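You operate a simulated robot arm through the tools that you are given. There is no shell and no other tool.

You are at the controls of a simulated two-armed robot. One attempt, no reset.

Task
Take the lid off the teal tub on the small table at the end of the bays and lay it down there.

It is judged by the outcome, as a careful person would: the job done as asked, and still so three seconds after it is handed in. It fails if anything else is knocked over, pushed out of place, dropped, spilled or broken. Lids that push on must go on centred and level and be pressed home; caps that screw on are set level and turned clockwise until they are tight.

Robot
Two 6-joint arms with two-finger parallel grippers on one trunk, on a base that moves. Base frame: it is fixed to the floor where the robot stands at the start and does not move with it; the origin is under the middle of the robot, x ahead of it, y to its left, z up; the surface under the hand at the start is at about z = 750. Units: mm, rad, N and s.
The left shoulder is at the start at [60, 187, 1047], the right one opposite. With the tool pointing down near the work surface each hand reaches from about 260 to 620 mm from the robot's upright axis, wherever it stands, measured 20 degrees to its own side. Payload 1.57 kg a hand.
Tool frame (each hand has its own): the origin (TCP) lies between the finger pads and is the grasp point; the fingertips stand 30 mm ahead of it; z points along the fingers, y is the line along which they close. Largest opening 110 mm; finger width 24, thickness 12; the body of the gripper, 48 by 112 mm, starts 78 mm behind the TCP.
Orientation is that of the tool frame in the base frame, as a unit quaternion [x, y, z, w]. With the fingers straight down and closing along the base's y, the tool's x points along the base's -x, its y along +y and its z along -z.

Tools
- The arms move only by the tool arm_command. It takes "left_plan", "right_plan" or both (then of equal length, played together; a hand with none holds still); each is text: rows parted by semicolons, each of 7 numbers parted by spaces: the turn, a rotation vector about the base's x, y, z in units of 45 degrees (1.0 is 45 degrees), then the shift along the base's x, y, z in units of 300 mm (1.0 is 300 mm), then the opening, from 0 (shut) to 1 (fully open). In form: wx wy wz tx ty tz fingers; .... A call has 1 to 20 rows; each row is the pose to reach, as a shift and turn from the pose commanded when the call began. A call with a number of a shift or a turn outside -1 to 1 is refused whole. Each row takes 0.2 s and may step no farther than 50 mm and 0.15 rad from the row before; otherwise, or with a gripper value out of range, the whole call is refused. Where a pose cannot be reached the arm comes as near as it can. A force on the tool above 40 N (or 10 N above the force at the start of the call, whichever is more), or a blocked arm, ends the call early, and 0.2 s more pass. The fingers move at their own pace (about 153 mm/s each) and stop on an object; they squeeze with about 35 N. The grip force told is the motor's: it shows also when the fingers shut on nothing. Time passes only in rows, and 0.2 s behind the last, so rows that repeat a pose let the fingers close. It gives the time, the measured TCP pose, the force on the tool (base axes), the opening and the grip force at its end, in the units of the frame above (readings bear some noise), with the torque about the TCP (base axes, N m) and any sound that the robot's microphone picked up.
- Cameras (640 x 400 px; columns grow to the right, rows downward): "scene" is now at [12.3, 2.6, 1582.3]; the picture's right is [0.02, -1.00, 0.00], its down [-0.80, -0.02, -0.60] and it looks along [0.60, 0.01, -0.80] (base axes); focal length 254 px, centre (320, 200). "left" rides on the left gripper at [70, -16, -141] in its tool frame; the picture's right is [0.23, 0.97, 0.00], its down [-0.86, 0.20, -0.48] and it looks along [-0.47, 0.11, 0.88] (tool axes); focal length 222 px, centre (320, 200). "right" rides on the right gripper at [70, 16, -141] in its tool frame; the picture's right is [-0.23, 0.97, 0.00], its down [-0.86, -0.20, -0.48] and it looks along [-0.47, -0.11, 0.88] (tool axes); focal length 222 px, centre (320, 200). There is no depth. A picture from a camera that has moved, and an enlarged one, comes with that camera's place and axes in the base frame and with its lens.
- grab_frame(camera): a new picture of that camera. The clock stands still meanwhile.
- move_column(by): slides the trunk up (or, below 0, down) by that many mm; the arms and the scene camera ride with it, the base frame stays. It gives what a move gives, with no picture.
- steer(legs): drives the robot by 1 to 6 legs, each [ahead, left, turn to the left] in mm, mm and rad, along the robot's own axes; the way and the turn of a leg run together, so that a leg with both is an arc; at most 1500 mm and 3.142 rad a leg. The arms and the cameras ride along, it lands a little off, and it stops where it bumps. It gives what a move gives.
- head_to(pan, tilt): turns the head with the scene camera to pan (to the left, within 1.501 rad either way) and tilt (down, from -0.506 to 1.204), counted from straight ahead of the robot. It gives what a move gives.
- zoom(camera, box): a new picture of the part [left, top, right, bottom] of that camera's present view, enlarged. The clock stands still meanwhile.
- sign_off(): hands the job in; it is judged then, once.

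Places have to be worked out from the pictures, the camera data and where the tool is seen. Open the grippers and draw the arms clear of the work before you hand the job in, unless the task says otherwise.

The tools are called after "Emit:" as name(argument=value, ...) on one line, values as JSON. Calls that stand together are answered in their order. arm_command: Moves the arms, as the interface text tells. Its arguments: {"type":"object","properties":{"left_plan":{"type":"string"},"right_plan":{"type":"string"}},"required":[]} The other tools are called the same way: move_column (by) moves the trunk up or down; steer (legs) drives the base; head_to (pan, tilt) turns the head that bears the scene camera; grab_frame (camera) takes a picture; zoom (camera, box) takes an enlarged picture of a part of a camera's view; sign_off () hands the job in.

At the start:

```text
time_s: 0.0
left_eef_pos: [433.7, 233.3, 1063.4]
left_ee_rot: [0.0, 1.0, 0.001, 0.0]
left_wrist_force: [0.0, 0.2, -0.5]
left_moment: [0.02, 0.01, -0.03]
left_opening: 109.7
left_gripper_force: 0.2
right_eef_pos: [417.9, -110.9, 1019.3]
right_ee_rot: [0.0, 1.0, 0.0, 0.0]
right_wrist_force: [-0.5, 0.6, 0.2]
right_moment: [0.0, -0.04, -0.01]
right_opening: 110.2
right_gripper_force: 0.1
trunk travel left (down, up): [-675.0, 315.0]
robot x, y, heading: [1.5, -1.3, -0.003]
head pan, tilt (commanded): [0.024, 0.929]
```

scene: 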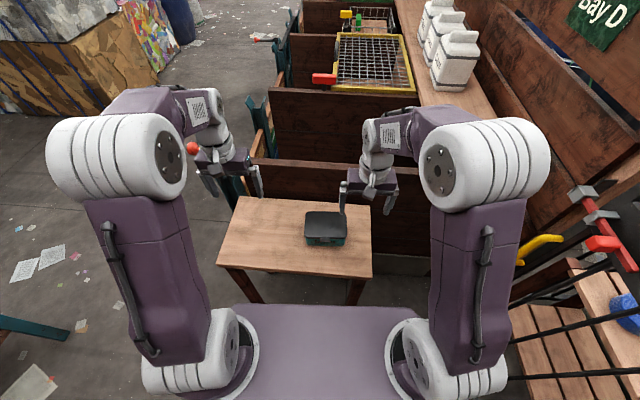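
right: 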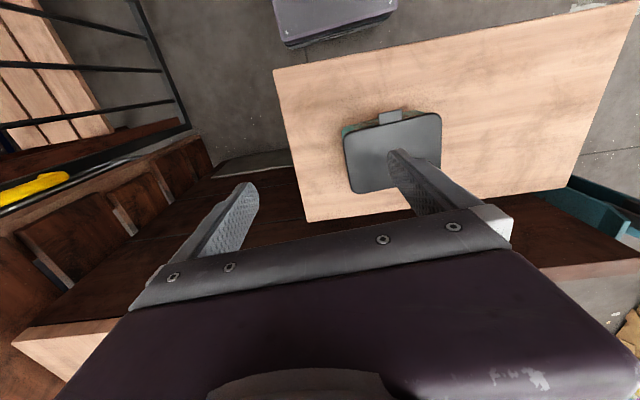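
left: 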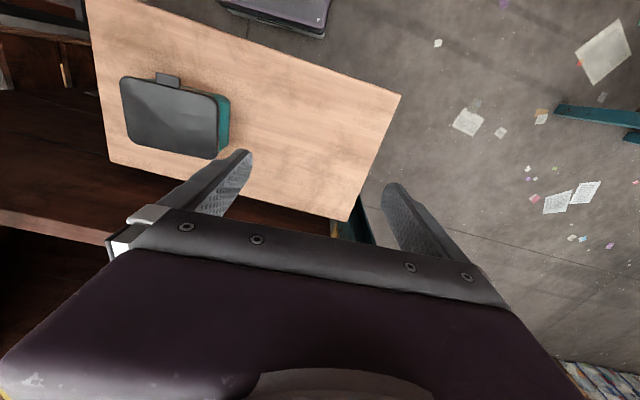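

The teal tub with a dark lid stands on the small table straight ahead; the lid seems to have a tab on the side facing the robot. I'll take enlarged pictures to work out its geometry.

Emit:
zoom(camera="scene", box=[270, 190, 390, 265])

Emit:
zoom(camera="right", box=[310, 80, 470, 220])

Emit:
zoom(camera="left", box=[90, 50, 270, 180])

```text
5.33 times, centred on (330, 228) of scene
camera zoom: at [12.3, 2.6, 1582.3], right [0.02, -1.0, 0.0], down [-0.8, -0.02, -0.6], along [0.6, 0.01, -0.8], focal length 1357 px, centre (267, 53)
```

zoom: 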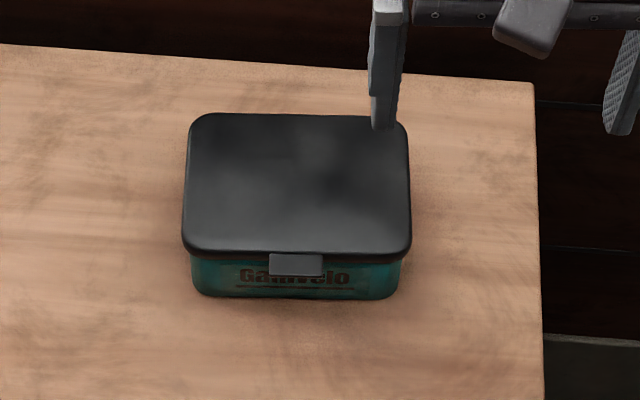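

```text
2.86 times, centred on (390, 150) of right
camera zoom: at [348.0, -95.2, 1160.1], right [0.23, 0.97, 0.0], down [0.86, -0.2, 0.48], along [0.47, -0.11, -0.88], focal length 635 px, centre (120, 343)
```

zoom: 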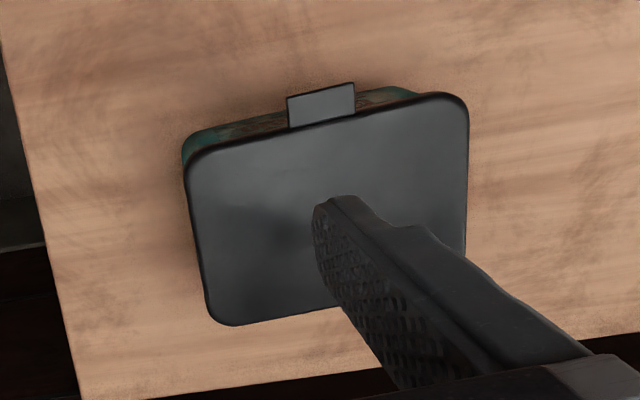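

```text
3.08 times, centred on (180, 115) of left
camera zoom: at [363.9, 217.2, 1205.3], right [-0.23, 0.97, 0.0], down [0.86, 0.2, 0.48], along [0.47, 0.11, -0.88], focal length 684 px, centre (751, 462)
```

zoom: 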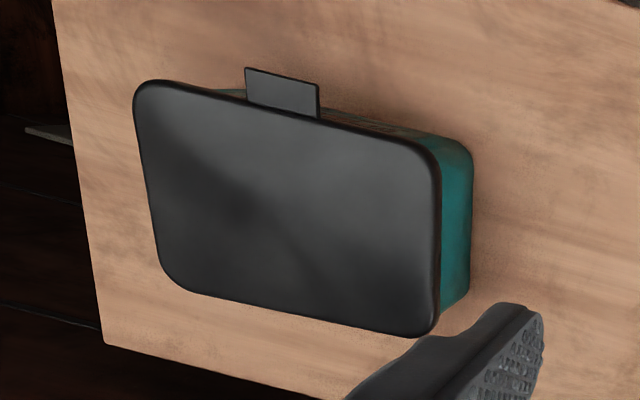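

The lid is about 105 × 149 mm (x 432–537, y −84–64) with its top near z≈810, and a roughly 32 × 18 mm horizontal pull tab sticks out toward me at about x≈414–432, y≈−10. I plan to grip the tab with the right hand pointing forward, fingers closing vertically, so I start turning that hand well clear of the tub.

Emit:
arm_command(right_plan="0.096 -0.096 -0.096 -0.025 0.0 0 1; 0.193 -0.193 -0.193 -0.05 0.0 0 1; 0.289 -0.289 -0.289 -0.075 0.0 0 1; 0.385 -0.385 -0.385 -0.1 0.0 0 1; 0.481 -0.481 -0.481 -0.125 0.0 0 1; 0.578 -0.578 -0.578 -0.15 0.0 0 1; 0.674 -0.674 -0.674 -0.175 0.0 0 1; 0.77 -0.77 -0.77 -0.2 0.0 0 1")

```text
time_s: 1.8
left_eef_pos: [434.7, 232.6, 1062.7]
left_ee_rot: [-0.001, 1.0, 0.001, 0.0]
left_wrist_force: [0.0, 0.3, -0.5]
left_moment: [-0.02, 0.01, -0.02]
left_opening: 110.0
left_gripper_force: 0.1
right_eef_pos: [435.1, -115.8, 1041.6]
right_ee_rot: [0.288, 0.867, 0.288, 0.288]
right_wrist_force: [0.8, -1.0, 0.6]
right_moment: [0.02, 0.04, -0.01]
right_opening: 109.9
right_gripper_force: 0.1
right hand out of reach, approached as far as the arm can: row 6, 7, 8
trunk travel left (down, up): [-675.0, 315.0]
robot x, y, heading: [0.8, 1.2, -0.001]
head pan, tilt (commanded): [0.024, 0.929]
```

The hand cannot be folded that close to the shoulder, and I also judge it better to grip the tab with the left hand (free table space is on the left) while the right hand steadies the tub body from its right side. I back the base 40 mm first for room.

Emit:
steer(legs=[[-40, 0, 0]])

```text
time_s: 2.7
left_eef_pos: [398.1, 233.4, 1061.9]
left_ee_rot: [0.0, 1.0, -0.001, -0.002]
left_wrist_force: [0.5, 0.1, -0.2]
left_moment: [-0.01, 0.05, -0.02]
left_opening: 109.9
left_gripper_force: 0.1
right_eef_pos: [397.3, -115.4, 1040.9]
right_ee_rot: [0.29, 0.867, 0.288, 0.287]
right_wrist_force: [-0.2, -0.2, -0.1]
right_moment: [-0.01, -0.02, 0.01]
right_opening: 109.9
right_gripper_force: 0.1
trunk travel left (down, up): [-675.0, 315.0]
robot x, y, heading: [-42.6, 1.0, -0.001]
head pan, tilt (commanded): [0.024, 0.929]
```

The base is at x≈−43. Now I turn the right hand toward pointing left (+y) with fingers closing along x, moving it out to the right and clear of the tub.

Emit:
arm_command(right_plan="0.108 0.108 0 0.025 -0.055 0 1; 0.215 0.215 0 0.05 -0.11 0 1; 0.323 0.323 0 0.075 -0.165 0 1; 0.43 0.43 0 0.1 -0.22 0 1; 0.538 0.538 0 0.125 -0.275 0 1; 0.645 0.645 0 0.15 -0.33 0 1; 0.753 0.753 0 0.175 -0.385 0 1; 0.86 0.86 0 0.2 -0.44 0 1")

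```text
time_s: 4.5
left_eef_pos: [394.8, 232.3, 1062.5]
left_ee_rot: [-0.001, 1.0, 0.001, 0.0]
left_wrist_force: [-0.1, -0.2, -0.4]
left_moment: [0.05, -0.01, -0.03]
left_opening: 110.1
left_gripper_force: 0.0
right_eef_pos: [456.5, -248.0, 1041.8]
right_ee_rot: [0.444, 0.769, 0.444, -0.121]
right_wrist_force: [0.5, -0.2, 0.2]
right_moment: [0.01, 0.03, 0.01]
right_opening: 110.1
right_gripper_force: 0.2
trunk travel left (down, up): [-675.0, 315.0]
robot x, y, heading: [-40.8, -0.5, -0.002]
head pan, tilt (commanded): [0.024, 0.929]
```

That worked. I finish the second half of the turn and come lower.

Emit:
arm_command(right_plan="0.108 0.108 0 0.01 -0.005 -0.05 1; 0.215 0.215 0 0.02 -0.01 -0.1 1; 0.323 0.323 0 0.03 -0.015 -0.15 1; 0.43 0.43 0 0.04 -0.02 -0.2 1; 0.538 0.538 0 0.05 -0.025 -0.25 1; 0.645 0.645 0 0.06 -0.03 -0.3 1; 0.753 0.753 0 0.07 -0.035 -0.35 1; 0.86 0.86 0 0.08 -0.04 -0.4 1")

```text
time_s: 6.3
left_eef_pos: [394.2, 233.4, 1063.1]
left_ee_rot: [0.001, 1.0, 0.0, 0.0]
left_wrist_force: [0.2, -0.3, -0.1]
left_moment: [-0.02, -0.02, -0.03]
left_opening: 109.9
left_gripper_force: 0.1
right_eef_pos: [420.7, -228.4, 958.9]
right_ee_rot: [0.5, 0.506, 0.5, -0.494]
right_wrist_force: [0.1, -0.3, -0.6]
right_moment: [-0.03, 0.0, -0.01]
right_opening: 109.9
right_gripper_force: 0.0
right hand out of reach, approached as far as the arm can: row 5, 6, 7, 8
trunk travel left (down, up): [-675.0, 315.0]
robot x, y, heading: [-37.5, 3.0, -0.005]
head pan, tilt (commanded): [0.024, 0.929]
```

The orientation is reached, but the position was limited by arm length. Turning the robot roughly 0.4 rad left while shifting slightly right would suit both hands better, so I first look to the right for obstacles.

Emit:
head_to(pan=-1.1, tilt=0.75)

Emit:
grab_frame(camera="scene")

Emit:
grab_frame(camera="right")

```text
time_s: 7.6
left_eef_pos: [394.6, 233.1, 1062.8]
left_ee_rot: [0.0, 1.0, 0.0, 0.0]
left_wrist_force: [0.3, 0.7, -0.6]
left_moment: [-0.03, 0.01, 0.03]
left_opening: 109.9
left_gripper_force: 0.0
right_eef_pos: [421.3, -229.2, 958.6]
right_ee_rot: [0.499, 0.507, 0.5, -0.494]
right_wrist_force: [-0.2, -0.3, 0.3]
right_moment: [0.02, -0.01, 0.0]
right_opening: 110.0
right_gripper_force: 0.1
trunk travel left (down, up): [-675.0, 315.0]
robot x, y, heading: [-39.2, 5.0, -0.004]
head pan, tilt (commanded): [-1.1, 0.75]
```

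```text
taken
camera scene: at [-63.4, -73.1, 1596.2], right [-0.89, -0.45, 0.0], down [-0.31, 0.61, -0.73], along [0.33, -0.65, -0.68], focal length 254 px, centre (320, 200)
```

scene: 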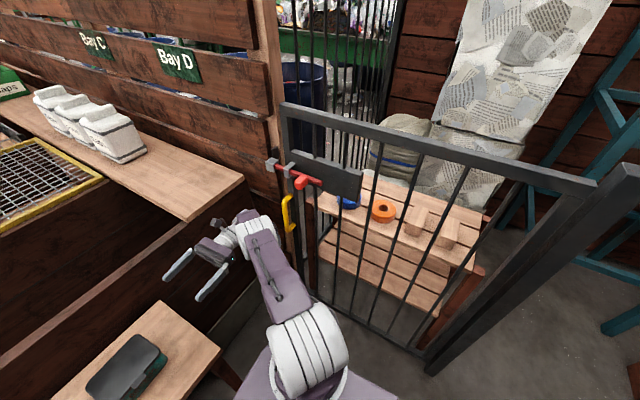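

```text
taken
camera right: at [436.4, -370.6, 1030.7], right [0.98, 0.0, -0.21], down [-0.19, -0.49, -0.85], along [-0.1, 0.87, -0.48], focal length 222 px, centre (320, 200)
```

right: 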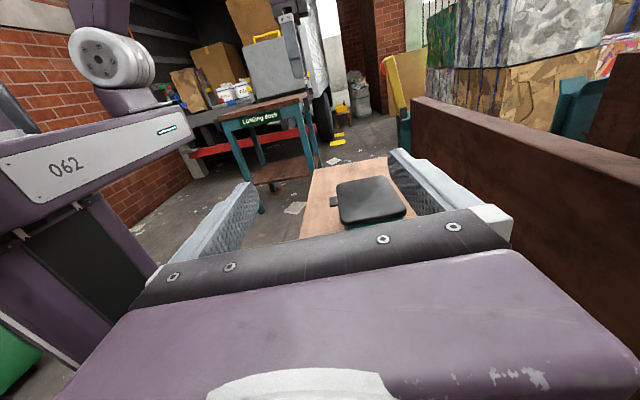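

The gate is about 700 mm to my right and the bay panel is at x≈680, so a small move right and a turn left of 0.4 rad has room. I drive there and restore the view of the table.

Emit:
steer(legs=[[-20, -85, 0], [0, 0, 0.4]])

Emit:
head_to(pan=-0.3, tilt=0.93)

Emit:
grab_frame(camera="scene")

Emit:
grab_frame(camera="right")

```text
time_s: 9.9
left_eef_pos: [247.7, 298.5, 1063.3]
left_ee_rot: [-0.199, 0.98, 0.0, 0.0]
left_wrist_force: [0.3, -0.6, 0.1]
left_moment: [0.02, -0.02, -0.01]
left_opening: 109.9
left_gripper_force: 0.0
right_eef_pos: [453.4, -115.7, 959.3]
right_ee_rot: [0.388, 0.596, 0.391, -0.584]
right_wrist_force: [0.1, -1.1, -0.7]
right_moment: [-0.03, 0.0, -0.03]
right_opening: 110.0
right_gripper_force: 0.1
trunk travel left (down, up): [-675.0, 315.0]
robot x, y, heading: [-61.3, -84.6, 0.399]
head pan, tilt (commanded): [-1.1, 0.75]
```

```text
time_s: 11.1
left_eef_pos: [248.0, 299.0, 1063.2]
left_ee_rot: [-0.2, 0.98, 0.001, -0.001]
left_wrist_force: [0.0, -0.4, -0.8]
left_moment: [-0.01, 0.02, -0.04]
left_opening: 109.9
left_gripper_force: 0.0
right_eef_pos: [453.5, -116.4, 958.0]
right_ee_rot: [0.387, 0.597, 0.391, -0.584]
right_wrist_force: [-0.3, 0.0, -0.1]
right_moment: [-0.01, -0.02, -0.02]
right_opening: 110.0
right_gripper_force: 0.1
trunk travel left (down, up): [-675.0, 315.0]
robot x, y, heading: [-57.3, -82.0, 0.397]
head pan, tilt (commanded): [-0.3, 0.93]
```

```text
taken
camera scene: at [-43.0, -100.7, 1582.1], right [0.1, -0.99, 0.0], down [-0.8, -0.08, -0.6], along [0.59, 0.06, -0.8], focal length 254 px, centre (320, 200)
```

scene: 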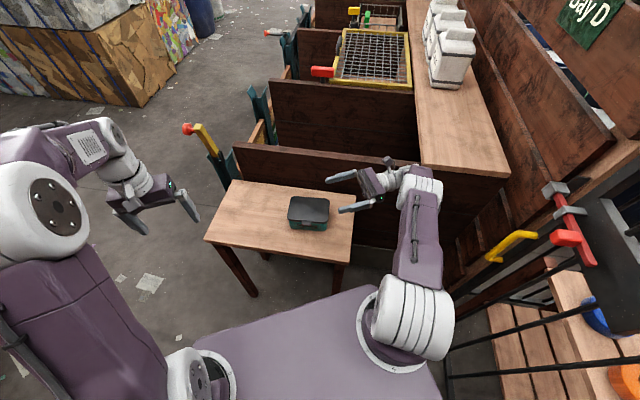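

```text
taken
camera right: at [523.1, -239.6, 1030.8], right [0.9, 0.38, -0.21], down [0.02, -0.52, -0.85], along [-0.44, 0.76, -0.48], focal length 222 px, centre (320, 200)
```

right: 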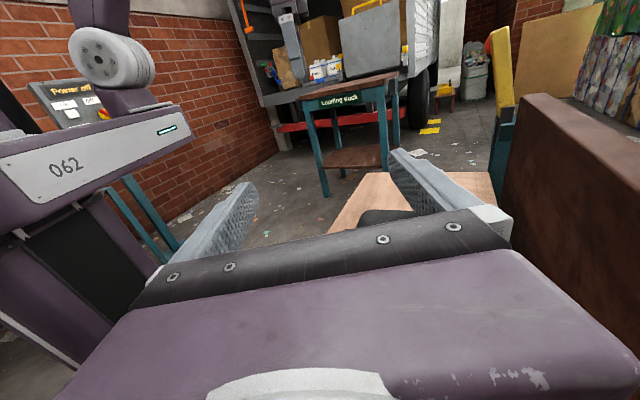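

Good posture. Now an enlarged picture of the tub from here to refine its edges and orientation.

Emit:
zoom(camera="scene", box=[270, 180, 350, 240])

Emit:
zoom(camera="scene", box=[190, 170, 370, 290])

```text
6.67 times, centred on (310, 210) of scene
camera zoom: at [-43.0, -100.7, 1582.1], right [0.1, -0.99, 0.0], down [-0.8, -0.08, -0.6], along [0.59, 0.06, -0.8], focal length 1697 px, centre (387, 133)
```

zoom: 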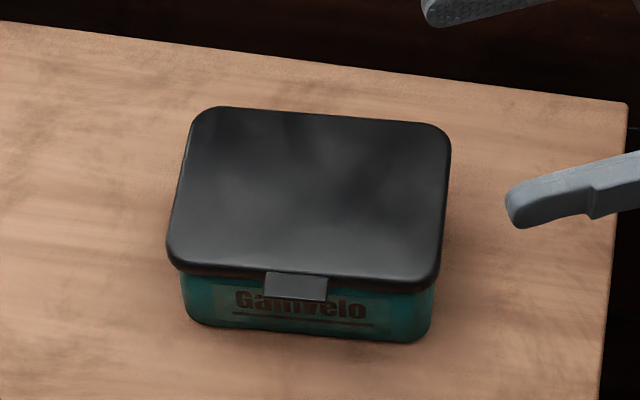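

```text
3.33 times, centred on (280, 230) of scene
camera zoom: at [-43.0, -100.7, 1582.1], right [0.1, -0.99, 0.0], down [-0.8, -0.08, -0.6], along [0.59, 0.06, -0.8], focal length 848 px, centre (453, 100)
```

zoom: 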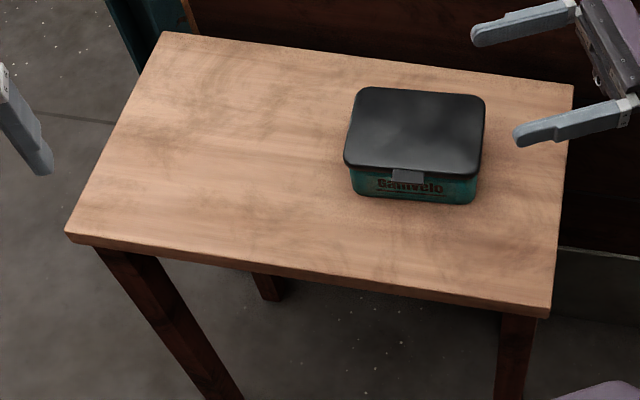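

The table extends well to the left for laying the lid. I square the right hand to point along +y, over the area right of the tub, before lowering the trunk.

Emit:
arm_command(right_plan="0 0 -0.127 0.026 -0.025 0 1; 0 0 -0.255 0.052 -0.05 0 1; 0 0 -0.382 0.078 -0.075 0 1; 0 0 -0.509 0.103 -0.1 0 1")

Emit:
move_column(by=-80)

Emit:
grab_frame(camera="right")

```text
time_s: 12.1
left_eef_pos: [247.7, 298.7, 1063.7]
left_ee_rot: [-0.2, 0.98, -0.001, 0.0]
left_wrist_force: [-0.5, -0.1, -0.5]
left_moment: [-0.04, -0.02, -0.02]
left_opening: 109.8
left_gripper_force: 0.1
right_eef_pos: [483.7, -146.3, 958.9]
right_ee_rot: [0.499, 0.507, 0.5, -0.494]
right_wrist_force: [0.4, -0.5, 0.3]
right_moment: [0.0, 0.02, 0.03]
right_opening: 110.2
right_gripper_force: 0.1
trunk travel left (down, up): [-675.0, 315.0]
robot x, y, heading: [-60.7, -85.7, 0.403]
head pan, tilt (commanded): [-0.3, 0.93]
```

```text
time_s: 13.2
left_eef_pos: [247.7, 299.2, 982.6]
left_ee_rot: [-0.199, 0.98, 0.0, 0.0]
left_wrist_force: [-0.5, -0.1, -0.4]
left_moment: [0.01, -0.01, 0.01]
left_opening: 110.0
left_gripper_force: 0.0
right_eef_pos: [484.3, -146.5, 879.3]
right_ee_rot: [0.499, 0.508, 0.499, -0.495]
right_wrist_force: [-0.2, 0.6, 0.7]
right_moment: [0.01, 0.02, 0.02]
right_opening: 110.1
right_gripper_force: 0.0
trunk travel left (down, up): [-595.0, 395.0]
robot x, y, heading: [-60.9, -83.4, 0.402]
head pan, tilt (commanded): [-0.3, 0.93]
```

```text
taken
camera right: at [500.5, -286.8, 951.4], right [0.98, 0.0, -0.21], down [-0.19, -0.49, -0.85], along [-0.11, 0.87, -0.48], focal length 222 px, centre (320, 200)
```

right: 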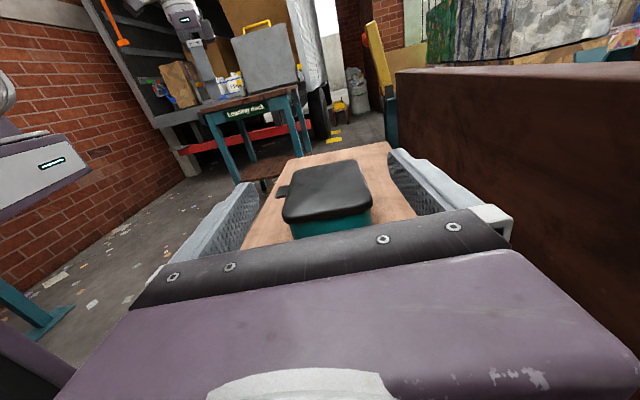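

The lid now shows between the right fingers. I enlarge this to see the skirt height and how much the tub body is set in beneath it.

Emit:
zoom(camera="right", box=[230, 140, 440, 250])

```text
3.05 times, centred on (335, 195) of right
camera zoom: at [500.5, -286.8, 951.4], right [0.98, 0.0, -0.21], down [-0.19, -0.49, -0.85], along [-0.11, 0.87, -0.48], focal length 677 px, centre (274, 215)
```

zoom: 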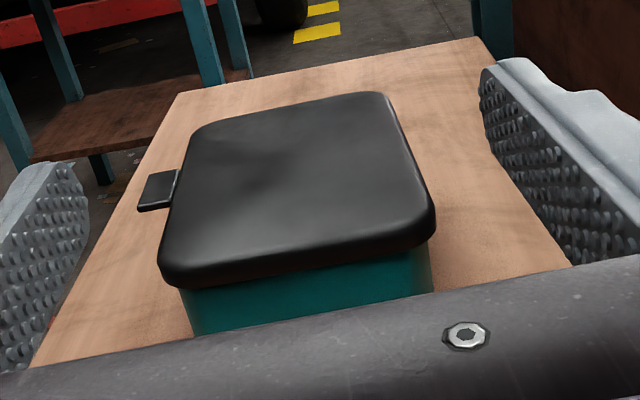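

Triangulating the tab corners from five views gives the tab at z≈821, outer edge x≈410, y from −24 to 9; lid x≈423–528, y≈−80–66, skirt bottom z≈812; tub body x≈432–526 beneath it. I now turn the left hand toward pointing forward with fingers closing vertically, in two halves.

Emit:
arm_command(left_plan="-0.072 -0.109 0.072 0.042 -0.054 -0.008 1; -0.145 -0.219 0.145 0.083 -0.108 -0.017 1; -0.217 -0.328 0.217 0.125 -0.162 -0.025 1; -0.29 -0.437 0.29 0.167 -0.217 -0.033 1; -0.362 -0.546 0.362 0.208 -0.271 -0.042 1; -0.434 -0.656 0.434 0.25 -0.325 -0.05 1; -0.507 -0.765 0.507 0.292 -0.379 -0.058 1; -0.579 -0.874 0.579 0.333 -0.433 -0.067 1")

```text
time_s: 15.0
left_eef_pos: [347.9, 168.0, 962.8]
left_ee_rot: [-0.392, 0.83, -0.28, 0.28]
left_wrist_force: [0.2, -0.2, 0.5]
left_moment: [0.02, 0.01, 0.02]
left_opening: 110.0
left_gripper_force: 0.1
right_eef_pos: [485.2, -145.2, 878.8]
right_ee_rot: [0.498, 0.508, 0.498, -0.496]
right_wrist_force: [-0.1, 0.1, 0.3]
right_moment: [0.02, 0.01, 0.0]
right_opening: 109.8
right_gripper_force: 0.1
trunk travel left (down, up): [-595.0, 395.0]
robot x, y, heading: [-61.0, -80.9, 0.404]
head pan, tilt (commanded): [-0.3, 0.93]
```

Reached without limits. Second half of the left-hand turn, moving in front of and above the tab.

Emit:
arm_command(left_plan="-0.072 -0.109 0.072 0.011 -0.07 -0.025 1; -0.145 -0.219 0.145 0.022 -0.14 -0.05 1; -0.217 -0.328 0.217 0.033 -0.21 -0.075 1; -0.29 -0.437 0.29 0.045 -0.28 -0.1 1; -0.362 -0.546 0.362 0.056 -0.35 -0.125 1; -0.434 -0.656 0.434 0.067 -0.42 -0.15 1; -0.507 -0.765 0.507 0.079 -0.49 -0.175 1; -0.579 -0.874 0.579 0.09 -0.56 -0.2 1")

Emit:
grab_frame(camera="left")

Emit:
grab_frame(camera="scene")

```text
time_s: 16.8
left_eef_pos: [356.5, 137.1, 899.4]
left_ee_rot: [-0.489, 0.514, -0.512, 0.485]
left_wrist_force: [-0.3, -0.3, -0.1]
left_moment: [-0.02, 0.0, 0.03]
left_opening: 110.1
left_gripper_force: 0.1
left hand out of reach, approached as far as the arm can: row 5, 6, 7, 8
right_eef_pos: [484.9, -145.3, 878.7]
right_ee_rot: [0.499, 0.508, 0.499, -0.494]
right_wrist_force: [0.1, 0.9, -0.3]
right_moment: [-0.02, 0.0, 0.01]
right_opening: 109.6
right_gripper_force: 0.0
trunk travel left (down, up): [-595.0, 395.0]
robot x, y, heading: [-59.5, -83.4, 0.404]
head pan, tilt (commanded): [-0.3, 0.93]
```

```text
taken
camera left: at [212.3, 75.3, 917.8], right [-0.02, -0.23, -0.97], down [-0.43, 0.88, -0.2], along [0.9, 0.42, -0.11], focal length 222 px, centre (320, 200)
```

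left: 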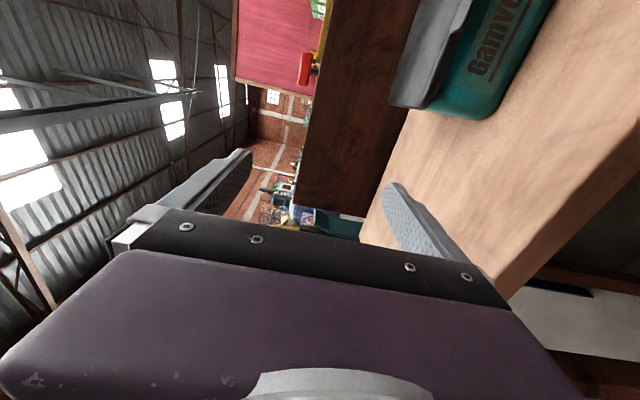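

```text
taken
camera scene: at [-42.5, -100.5, 1502.2], right [0.1, -0.99, 0.0], down [-0.8, -0.08, -0.6], along [0.59, 0.06, -0.8], focal length 254 px, centre (320, 200)
```

scene: 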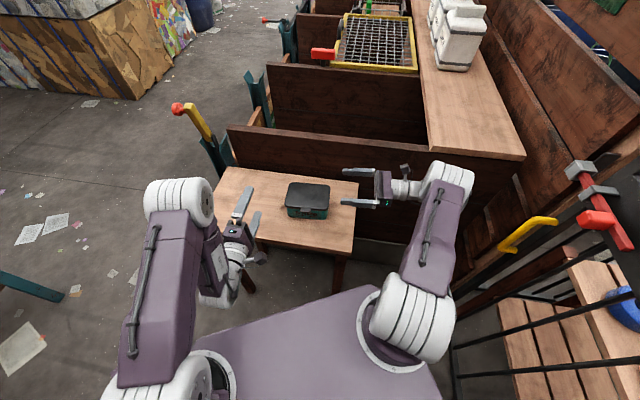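

Orientation is right but the hand stopped at y≈137. I try a plain translation toward the tab's front, lower down where the arm is more extended (tips stay at x≈400, short of the tab).

Emit:
arm_command(left_plan="0 0 0 0.01 -0.08 -0.04 1; 0 0 0 0.02 -0.16 -0.08 1; 0 0 0 0.03 -0.24 -0.12 1; 0 0 0 0.035 -0.32 -0.16 1; 0 0 0 0.04 -0.4 -0.2 1; 0 0 0 0.045 -0.46 -0.22 1")

Emit:
grab_frame(camera="left")

```text
time_s: 18.2
left_eef_pos: [364.9, 136.4, 855.0]
left_ee_rot: [-0.488, 0.516, -0.513, 0.482]
left_wrist_force: [0.0, 0.0, 0.6]
left_moment: [-0.01, 0.01, 0.01]
left_opening: 110.0
left_gripper_force: 0.1
left hand out of reach, approached as far as the arm can: row 1, 2, 3, 4, 5, 6
right_eef_pos: [485.7, -144.9, 879.0]
right_ee_rot: [0.498, 0.508, 0.499, -0.494]
right_wrist_force: [0.0, 0.2, 0.4]
right_moment: [0.02, 0.01, -0.01]
right_opening: 109.7
right_gripper_force: 0.1
trunk travel left (down, up): [-595.0, 395.0]
robot x, y, heading: [-60.1, -85.8, 0.403]
head pan, tilt (commanded): [-0.3, 0.93]
```

```text
taken
camera left: at [219.8, 74.7, 872.8], right [-0.02, -0.23, -0.97], down [-0.43, 0.88, -0.2], along [0.9, 0.41, -0.12], focal length 222 px, centre (320, 200)
```

left: 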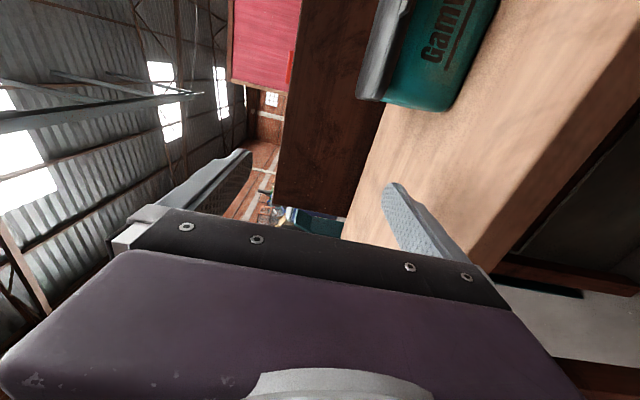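

The hand cannot go further inward at this orientation, so the robot itself needs to stand further right. I check the floor space on the right of the base first.

Emit:
head_to(pan=-1.45, tilt=1.1)

Emit:
grab_frame(camera="scene")

```text
time_s: 19.6
left_eef_pos: [365.0, 134.7, 855.9]
left_ee_rot: [-0.487, 0.516, -0.514, 0.482]
left_wrist_force: [0.4, -0.8, -0.3]
left_moment: [-0.02, -0.01, 0.01]
left_opening: 110.0
left_gripper_force: 0.0
right_eef_pos: [485.2, -145.2, 879.7]
right_ee_rot: [0.498, 0.508, 0.499, -0.495]
right_wrist_force: [-1.1, -0.3, 0.1]
right_moment: [0.03, -0.05, -0.01]
right_opening: 109.9
right_gripper_force: 0.0
trunk travel left (down, up): [-595.0, 395.0]
robot x, y, heading: [-59.6, -83.2, 0.404]
head pan, tilt (commanded): [-1.45, 1.1]
```

```text
taken
camera scene: at [-84.9, -162.9, 1490.5], right [-0.87, -0.5, 0.0], down [-0.45, 0.77, -0.45], along [0.23, -0.39, -0.89], focal length 254 px, centre (320, 200)
```

scene: 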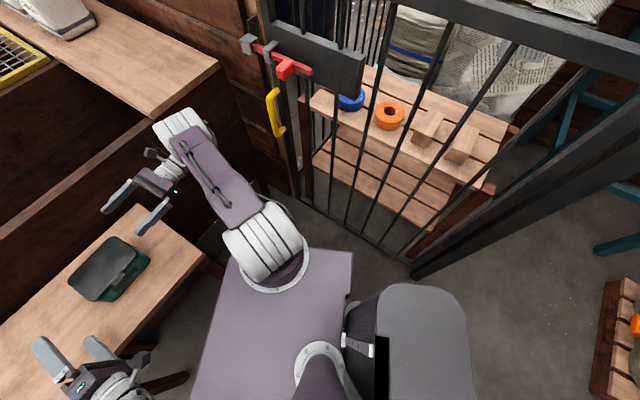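

There is ample room to the gate (y≈−735). I raise and shift the right hand inward over the tub (well above the lid) and pull the left hand back slightly, so the sideways drive of 175 mm leaves both hands in clear places.

Emit:
arm_command(left_plan="0 0 0 -0.01 0.01 0.02 1; 0 0 0 -0.02 0.03 0.05 1; 0 0 0 -0.03 0.05 0.08 1; 0 0 0 -0.035 0.07 0.1 1; 0 0 0 -0.035 0.07 0.1 1", right_plan="0 0 0 0 0 0.1 1; 0 0 0 0 0.1 0.15 1; 0 0 0 0 0.2 0.15 1; 0 0 0 0 0.3 0.15 1; 0 0 0 0 0.4 0.15 1")

Emit:
steer(legs=[[-69, -161, 0]])

Emit:
head_to(pan=-0.1, tilt=0.93)

Emit:
grab_frame(camera="scene")

```text
time_s: 20.8
left_eef_pos: [355.8, 157.1, 885.2]
left_ee_rot: [-0.489, 0.514, -0.512, 0.485]
left_wrist_force: [-0.6, -0.6, -1.5]
left_moment: [0.0, 0.02, -0.01]
left_opening: 109.7
left_gripper_force: 0.0
right_eef_pos: [484.4, -23.5, 923.8]
right_ee_rot: [0.498, 0.508, 0.498, -0.495]
right_wrist_force: [0.4, -0.7, -0.8]
right_moment: [0.01, -0.01, 0.0]
right_opening: 110.2
right_gripper_force: 0.0
trunk travel left (down, up): [-595.0, 395.0]
robot x, y, heading: [-54.9, -85.8, 0.404]
head pan, tilt (commanded): [-1.45, 1.1]
```

```text
time_s: 22.3
left_eef_pos: [354.9, -19.9, 885.3]
left_ee_rot: [-0.489, 0.513, -0.512, 0.485]
left_wrist_force: [-0.2, 0.1, 0.4]
left_moment: [0.01, 0.03, 0.03]
left_opening: 109.9
left_gripper_force: 0.0
right_eef_pos: [484.7, -201.2, 926.1]
right_ee_rot: [0.499, 0.508, 0.5, -0.494]
right_wrist_force: [0.7, 0.5, 1.1]
right_moment: [0.01, 0.0, 0.02]
right_opening: 110.0
right_gripper_force: 0.0
trunk travel left (down, up): [-595.0, 395.0]
robot x, y, heading: [-60.6, -258.7, 0.402]
head pan, tilt (commanded): [-1.45, 1.1]
```

```text
time_s: 23.8
left_eef_pos: [354.0, -19.3, 885.4]
left_ee_rot: [-0.489, 0.513, -0.512, 0.486]
left_wrist_force: [-0.5, -0.5, -0.4]
left_moment: [0.01, -0.03, 0.03]
left_opening: 110.0
left_gripper_force: 0.0
right_eef_pos: [484.6, -201.1, 924.8]
right_ee_rot: [0.499, 0.508, 0.499, -0.495]
right_wrist_force: [-0.3, 0.6, 0.4]
right_moment: [0.0, 0.05, 0.02]
right_opening: 110.0
right_gripper_force: 0.0
trunk travel left (down, up): [-595.0, 395.0]
robot x, y, heading: [-57.3, -260.2, 0.402]
head pan, tilt (commanded): [-0.099, 0.93]
```

```text
taken
camera scene: at [-46.6, -261.3, 1502.1], right [0.3, -0.95, 0.0], down [-0.77, -0.24, -0.6], along [0.57, 0.18, -0.8], focal length 254 px, centre (320, 200)
```

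scene: 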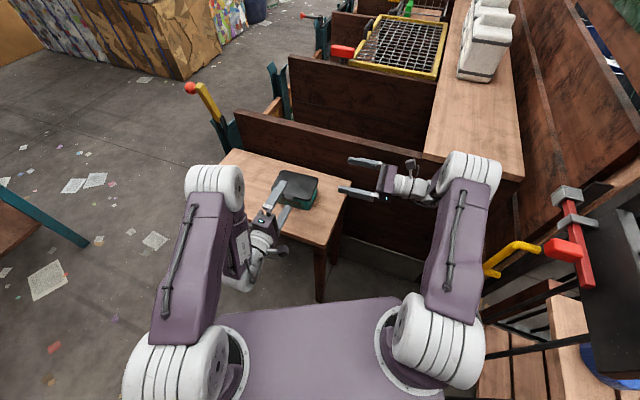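

Both hands are now well placed. I bring the left hand in front of the tab (tips ~8 mm short of it), squaring its yaw, and look through its camera.

Emit:
arm_command(left_plan="0 0 0.022 0.02 0.012 -0.05 1; 0 0 0.044 0.035 0.025 -0.1 1; 0 0 0.065 0.05 0.037 -0.15 1; 0 0 0.065 0.05 0.037 -0.15 1")

Emit:
grab_frame(camera="left")

Emit:
grab_frame(camera="right")

```text
time_s: 24.8
left_eef_pos: [368.7, -8.7, 840.1]
left_ee_rot: [-0.501, 0.501, -0.501, 0.498]
left_wrist_force: [-0.3, 0.7, -0.3]
left_moment: [0.03, 0.02, -0.02]
left_opening: 109.9
left_gripper_force: 0.1
right_eef_pos: [484.4, -202.1, 924.8]
right_ee_rot: [0.499, 0.507, 0.499, -0.495]
right_wrist_force: [0.8, -0.3, 0.2]
right_moment: [0.01, 0.01, 0.01]
right_opening: 110.2
right_gripper_force: 0.1
trunk travel left (down, up): [-595.0, 395.0]
robot x, y, heading: [-59.3, -261.8, 0.399]
head pan, tilt (commanded): [-0.099, 0.93]
```

```text
taken
camera left: at [228.0, -77.7, 858.5], right [-0.01, -0.23, -0.97], down [-0.48, 0.86, -0.2], along [0.88, 0.46, -0.11], focal length 222 px, centre (320, 200)
```

left: 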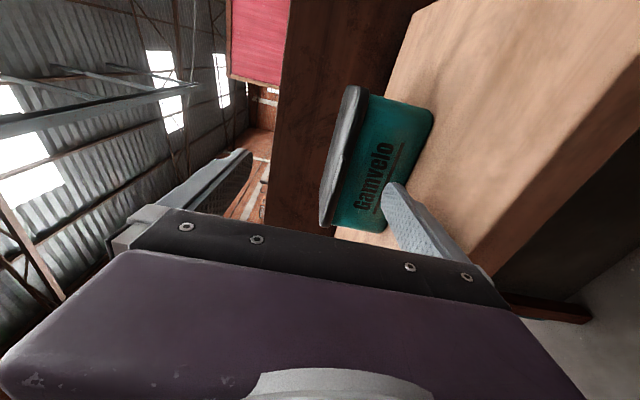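

```text
taken
camera right: at [500.0, -341.8, 996.8], right [0.98, 0.0, -0.21], down [-0.19, -0.49, -0.85], along [-0.11, 0.87, -0.48], focal length 222 px, centre (320, 200)
```

right: 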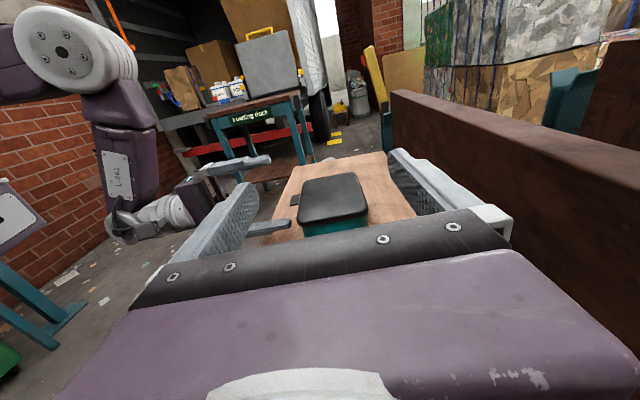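

Emit:
zoom(camera="left", box=[290, 70, 450, 250])

Emit:
zoom(camera="right", box=[240, 140, 420, 250])

```text
2.22 times, centred on (370, 160) of left
camera zoom: at [228.0, -77.7, 858.5], right [-0.01, -0.23, -0.97], down [-0.48, 0.86, -0.2], along [0.88, 0.46, -0.11], focal length 494 px, centre (209, 289)
```

zoom: 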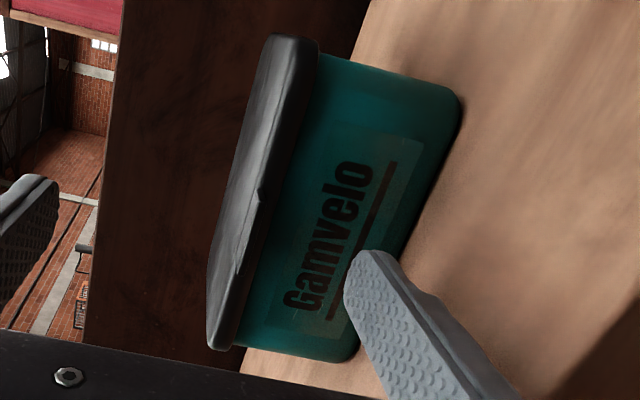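

```text
3.56 times, centred on (330, 195) of right
camera zoom: at [500.0, -341.8, 996.8], right [0.98, 0.0, -0.21], down [-0.19, -0.49, -0.85], along [-0.11, 0.87, -0.48], focal length 790 px, centre (284, 218)
```

zoom: 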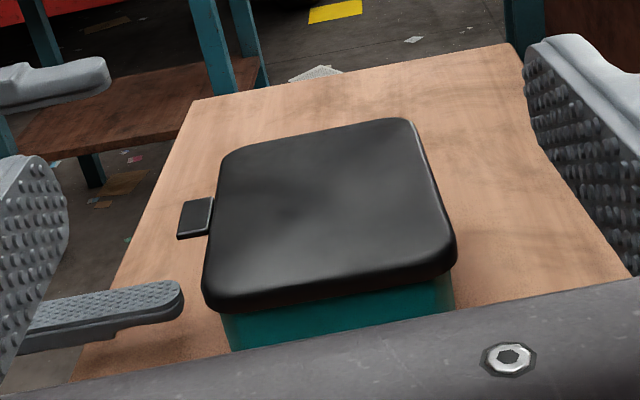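

The lid, tab and tub edges agree across views (tub body x≈431–527, centre ≈478; tab z≈821). I lower the right hand beside the tub at y≈−150 with its fingers level with the tub wall.

Emit:
arm_command(right_plan="0 0 0.0 -0.005 0.05 -0.1 1; 0 0 0 -0.01 0.1 -0.2 1; 0 0 0 -0.015 0.15 -0.3 1; 0 0 0 -0.021 0.173 -0.4 1; 0 0 0 -0.021 0.173 -0.455 1; 0 0 0 -0.021 0.173 -0.455 1")

Emit:
grab_frame(camera="right")

Emit:
grab_frame(camera="left")

Emit:
zoom(camera="scene", box=[230, 130, 430, 270])

```text
time_s: 26.2
left_eef_pos: [369.2, -8.7, 841.7]
left_ee_rot: [0.502, -0.501, 0.5, -0.498]
left_wrist_force: [-0.7, -0.4, 0.3]
left_moment: [-0.03, 0.0, 0.0]
left_opening: 109.9
left_gripper_force: 0.1
right_eef_pos: [478.8, -149.3, 788.7]
right_ee_rot: [0.499, 0.507, 0.5, -0.494]
right_wrist_force: [-0.1, 0.6, -0.5]
right_moment: [0.01, -0.01, -0.01]
right_opening: 109.8
right_gripper_force: 0.2
trunk travel left (down, up): [-595.0, 395.0]
robot x, y, heading: [-58.4, -261.5, 0.399]
head pan, tilt (commanded): [-0.099, 0.93]
```

```text
taken
camera right: at [493.6, -290.3, 860.1], right [0.98, 0.0, -0.21], down [-0.19, -0.49, -0.85], along [-0.11, 0.87, -0.48], focal length 222 px, centre (320, 200)
```

right: 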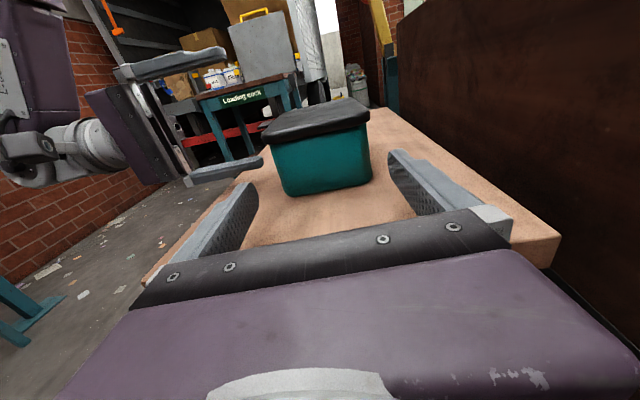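

```text
taken
camera left: at [227.9, -77.6, 858.6], right [-0.01, -0.23, -0.97], down [-0.48, 0.86, -0.2], along [0.88, 0.46, -0.11], focal length 222 px, centre (320, 200)
```

left: 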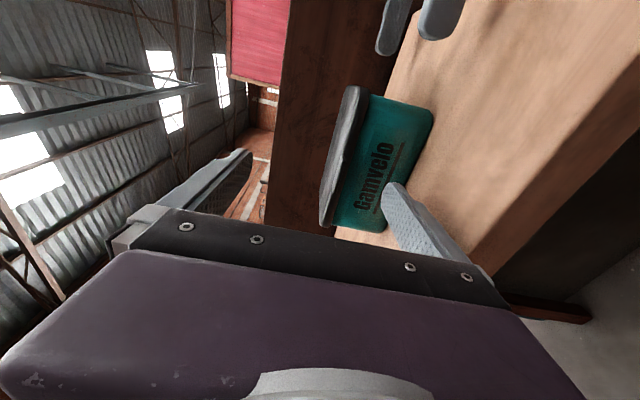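

```text
2.86 times, centred on (330, 200) of scene
camera zoom: at [-46.7, -261.1, 1502.1], right [0.3, -0.95, 0.0], down [-0.77, -0.24, -0.6], along [0.57, 0.18, -0.8], focal length 727 px, centre (291, 200)
```

zoom: 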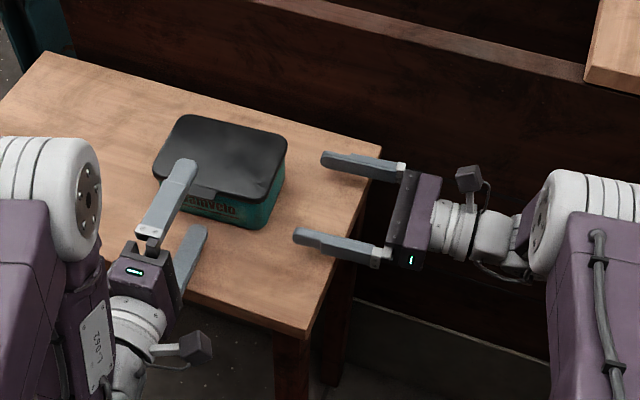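

Emit:
zoom(camera="right", box=[180, 80, 460, 255])

```text
2.29 times, centred on (320, 168) of right
camera zoom: at [493.6, -290.3, 860.1], right [0.98, 0.0, -0.21], down [-0.19, -0.49, -0.85], along [-0.11, 0.87, -0.48], focal length 508 px, centre (320, 274)
```

zoom: 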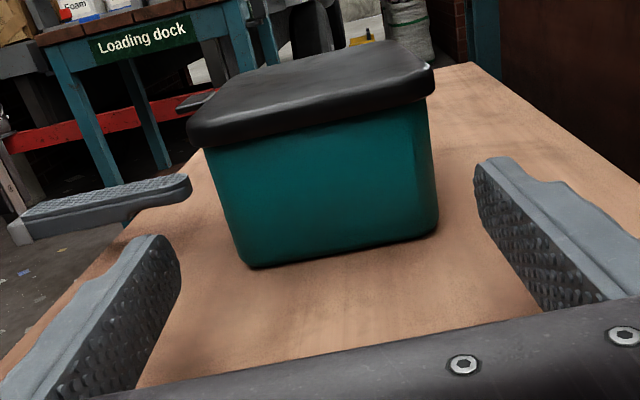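

The tub wall lies at x≈431–527, centred on the hand at x≈479, with ~7 mm clearance per side. I advance the right fingers along +y around the tub body, still open.

Emit:
arm_command(right_plan="0 0 0 0 0.05 0 1; 0 0 0 0 0.1 0 1; 0 0 0 0 0.15 0 1; 0 0 0 0 0.2 0 1; 0 0 0 0 0.25 0 1; 0 0 0 0 0.295 0 1; 0 0 0 0 0.295 0 1")

Emit:
grab_frame(camera="right")

Emit:
zoom(camera="scene", box=[250, 140, 410, 250])

Emit:
zoom(camera="left", box=[290, 40, 470, 250])

```text
time_s: 27.3
left_eef_pos: [369.9, -11.4, 841.7]
left_ee_rot: [-0.5, 0.502, -0.501, 0.497]
left_wrist_force: [0.7, 0.3, -0.6]
left_moment: [0.02, -0.04, -0.04]
left_opening: 110.1
left_gripper_force: 0.1
right_eef_pos: [481.0, -94.7, 787.3]
right_ee_rot: [0.504, 0.503, 0.501, -0.492]
right_wrist_force: [-9.7, -24.8, 7.3]
right_moment: [-1.59, 0.35, -1.24]
right_opening: 110.2
right_gripper_force: 0.0
trunk travel left (down, up): [-595.0, 395.0]
robot x, y, heading: [-61.0, -257.9, 0.397]
head pan, tilt (commanded): [-0.099, 0.93]
stopped in row 5 (right hand): the force on the tool passed its limit at 45 N (the readings are from after the stop); the commanded pose is now the measured one
```

```text
taken
camera right: at [494.9, -236.9, 859.1], right [0.98, -0.01, -0.22], down [-0.2, -0.49, -0.85], along [-0.1, 0.87, -0.48], focal length 222 px, centre (320, 200)
```

right: 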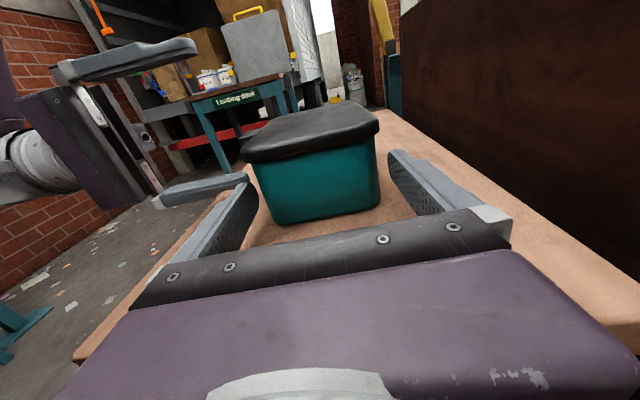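

```text
3.64 times, centred on (330, 195) of scene
camera zoom: at [-47.4, -262.6, 1502.3], right [0.29, -0.96, 0.0], down [-0.77, -0.24, -0.6], along [0.57, 0.18, -0.8], focal length 926 px, centre (284, 218)
```

zoom: 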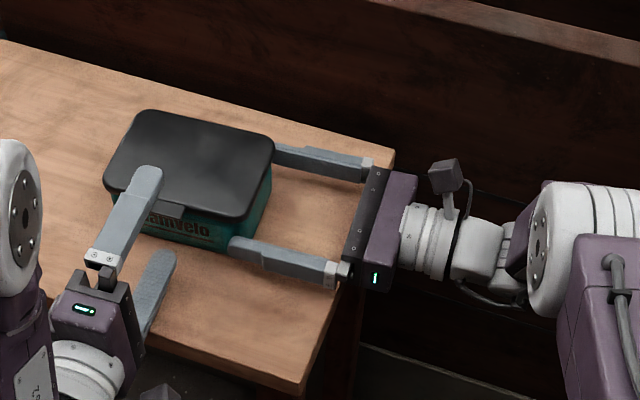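

```text
1.90 times, centred on (380, 145) of left
camera zoom: at [228.4, -79.8, 858.9], right [-0.01, -0.23, -0.97], down [-0.48, 0.86, -0.2], along [0.88, 0.46, -0.11], focal length 423 px, centre (206, 305)
```

zoom: 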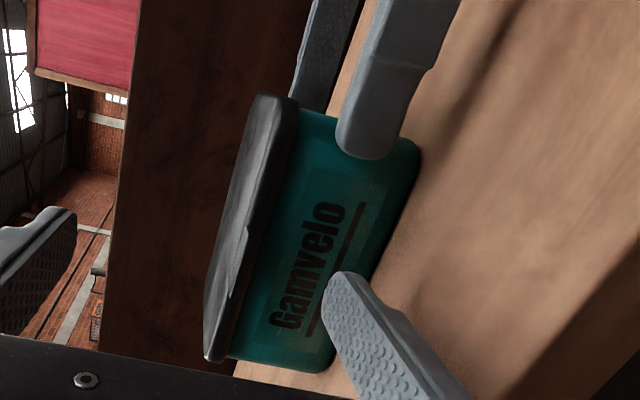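

The gripper stopped on a contact: the force line passes about 95 mm behind the TCP and ~38 mm below it, i.e. the gripper's body met the table's right edge, not the tub. I back off in −y and check that nothing moved.

Emit:
arm_command(right_plan="0 0 0 0 -0.05 0.01 1; 0 0 0 0 -0.12 0.02 1; 0 0 0 0 -0.2 0.02 1; 0 0 0 0 -0.2 0.02 1")

Emit:
zoom(camera="scene", box=[230, 130, 430, 270])

Emit:
zoom(camera="left", box=[290, 70, 450, 250])

```text
time_s: 28.3
left_eef_pos: [368.8, -10.4, 840.5]
left_ee_rot: [-0.501, 0.502, -0.5, 0.498]
left_wrist_force: [0.2, -0.3, -0.7]
left_moment: [-0.01, -0.02, -0.02]
left_opening: 110.1
left_gripper_force: 0.0
right_eef_pos: [481.6, -154.1, 792.8]
right_ee_rot: [0.503, 0.506, 0.499, -0.491]
right_wrist_force: [0.4, -0.5, 0.2]
right_moment: [0.01, 0.03, 0.02]
right_opening: 110.1
right_gripper_force: 0.1
trunk travel left (down, up): [-595.0, 395.0]
robot x, y, heading: [-58.3, -258.0, 0.4]
head pan, tilt (commanded): [-0.099, 0.93]
```

```text
2.86 times, centred on (330, 200) of scene
camera zoom: at [-46.9, -261.1, 1502.1], right [0.3, -0.96, 0.0], down [-0.77, -0.24, -0.6], along [0.57, 0.18, -0.8], focal length 727 px, centre (291, 200)
```

zoom: 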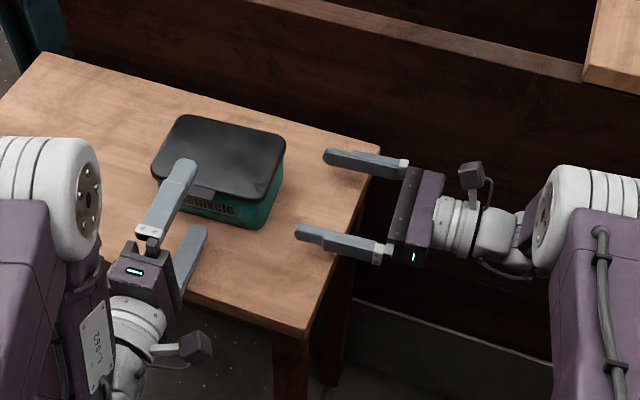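

```text
2.22 times, centred on (370, 160) of left
camera zoom: at [228.4, -78.5, 858.5], right [-0.01, -0.23, -0.97], down [-0.48, 0.86, -0.2], along [0.88, 0.46, -0.11], focal length 494 px, centre (209, 289)
```

zoom: 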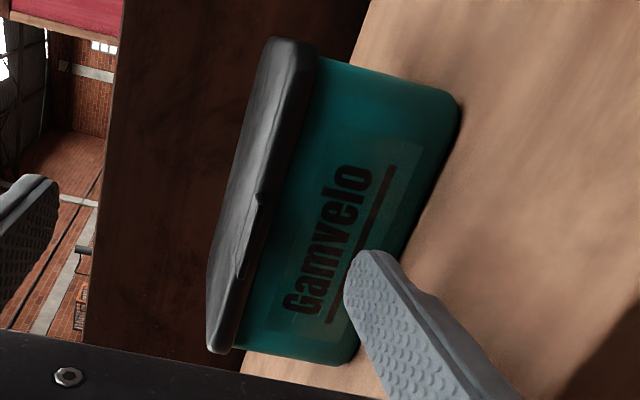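

Table and tub are exactly where they were. I tilt the right hand about 11° nose-down (the closing line stays along x) so its body rises clear of the table edge, then look again.

Emit:
arm_command(right_plan="-0.082 0 0 -0.003 0 0 1; -0.163 0 0 -0.006 0 -0.01 1; -0.244 0 0 -0.009 0 -0.022 1; -0.244 0 0 -0.009 0 -0.022 1")

Emit:
zoom(camera="right", box=[180, 80, 460, 255])

```text
time_s: 29.3
left_eef_pos: [370.4, -9.3, 840.3]
left_ee_rot: [-0.501, 0.502, -0.5, 0.497]
left_wrist_force: [-0.3, 0.1, -0.6]
left_moment: [-0.05, 0.03, 0.0]
left_opening: 110.2
left_gripper_force: 0.0
right_eef_pos: [478.0, -152.4, 785.2]
right_ee_rot: [0.548, 0.55, 0.45, -0.44]
right_wrist_force: [0.1, 0.6, 0.2]
right_moment: [0.02, 0.04, 0.0]
right_opening: 110.0
right_gripper_force: 0.1
trunk travel left (down, up): [-595.0, 395.0]
robot x, y, heading: [-61.7, -263.4, 0.4]
head pan, tilt (commanded): [-0.099, 0.93]
```

```text
2.29 times, centred on (320, 168) of right
camera zoom: at [492.6, -277.9, 883.5], right [0.98, -0.05, -0.21], down [-0.19, -0.64, -0.74], along [-0.1, 0.76, -0.64], focal length 508 px, centre (320, 274)
```

zoom: 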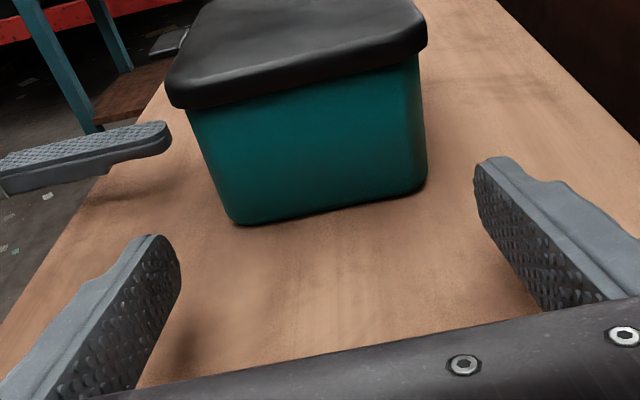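

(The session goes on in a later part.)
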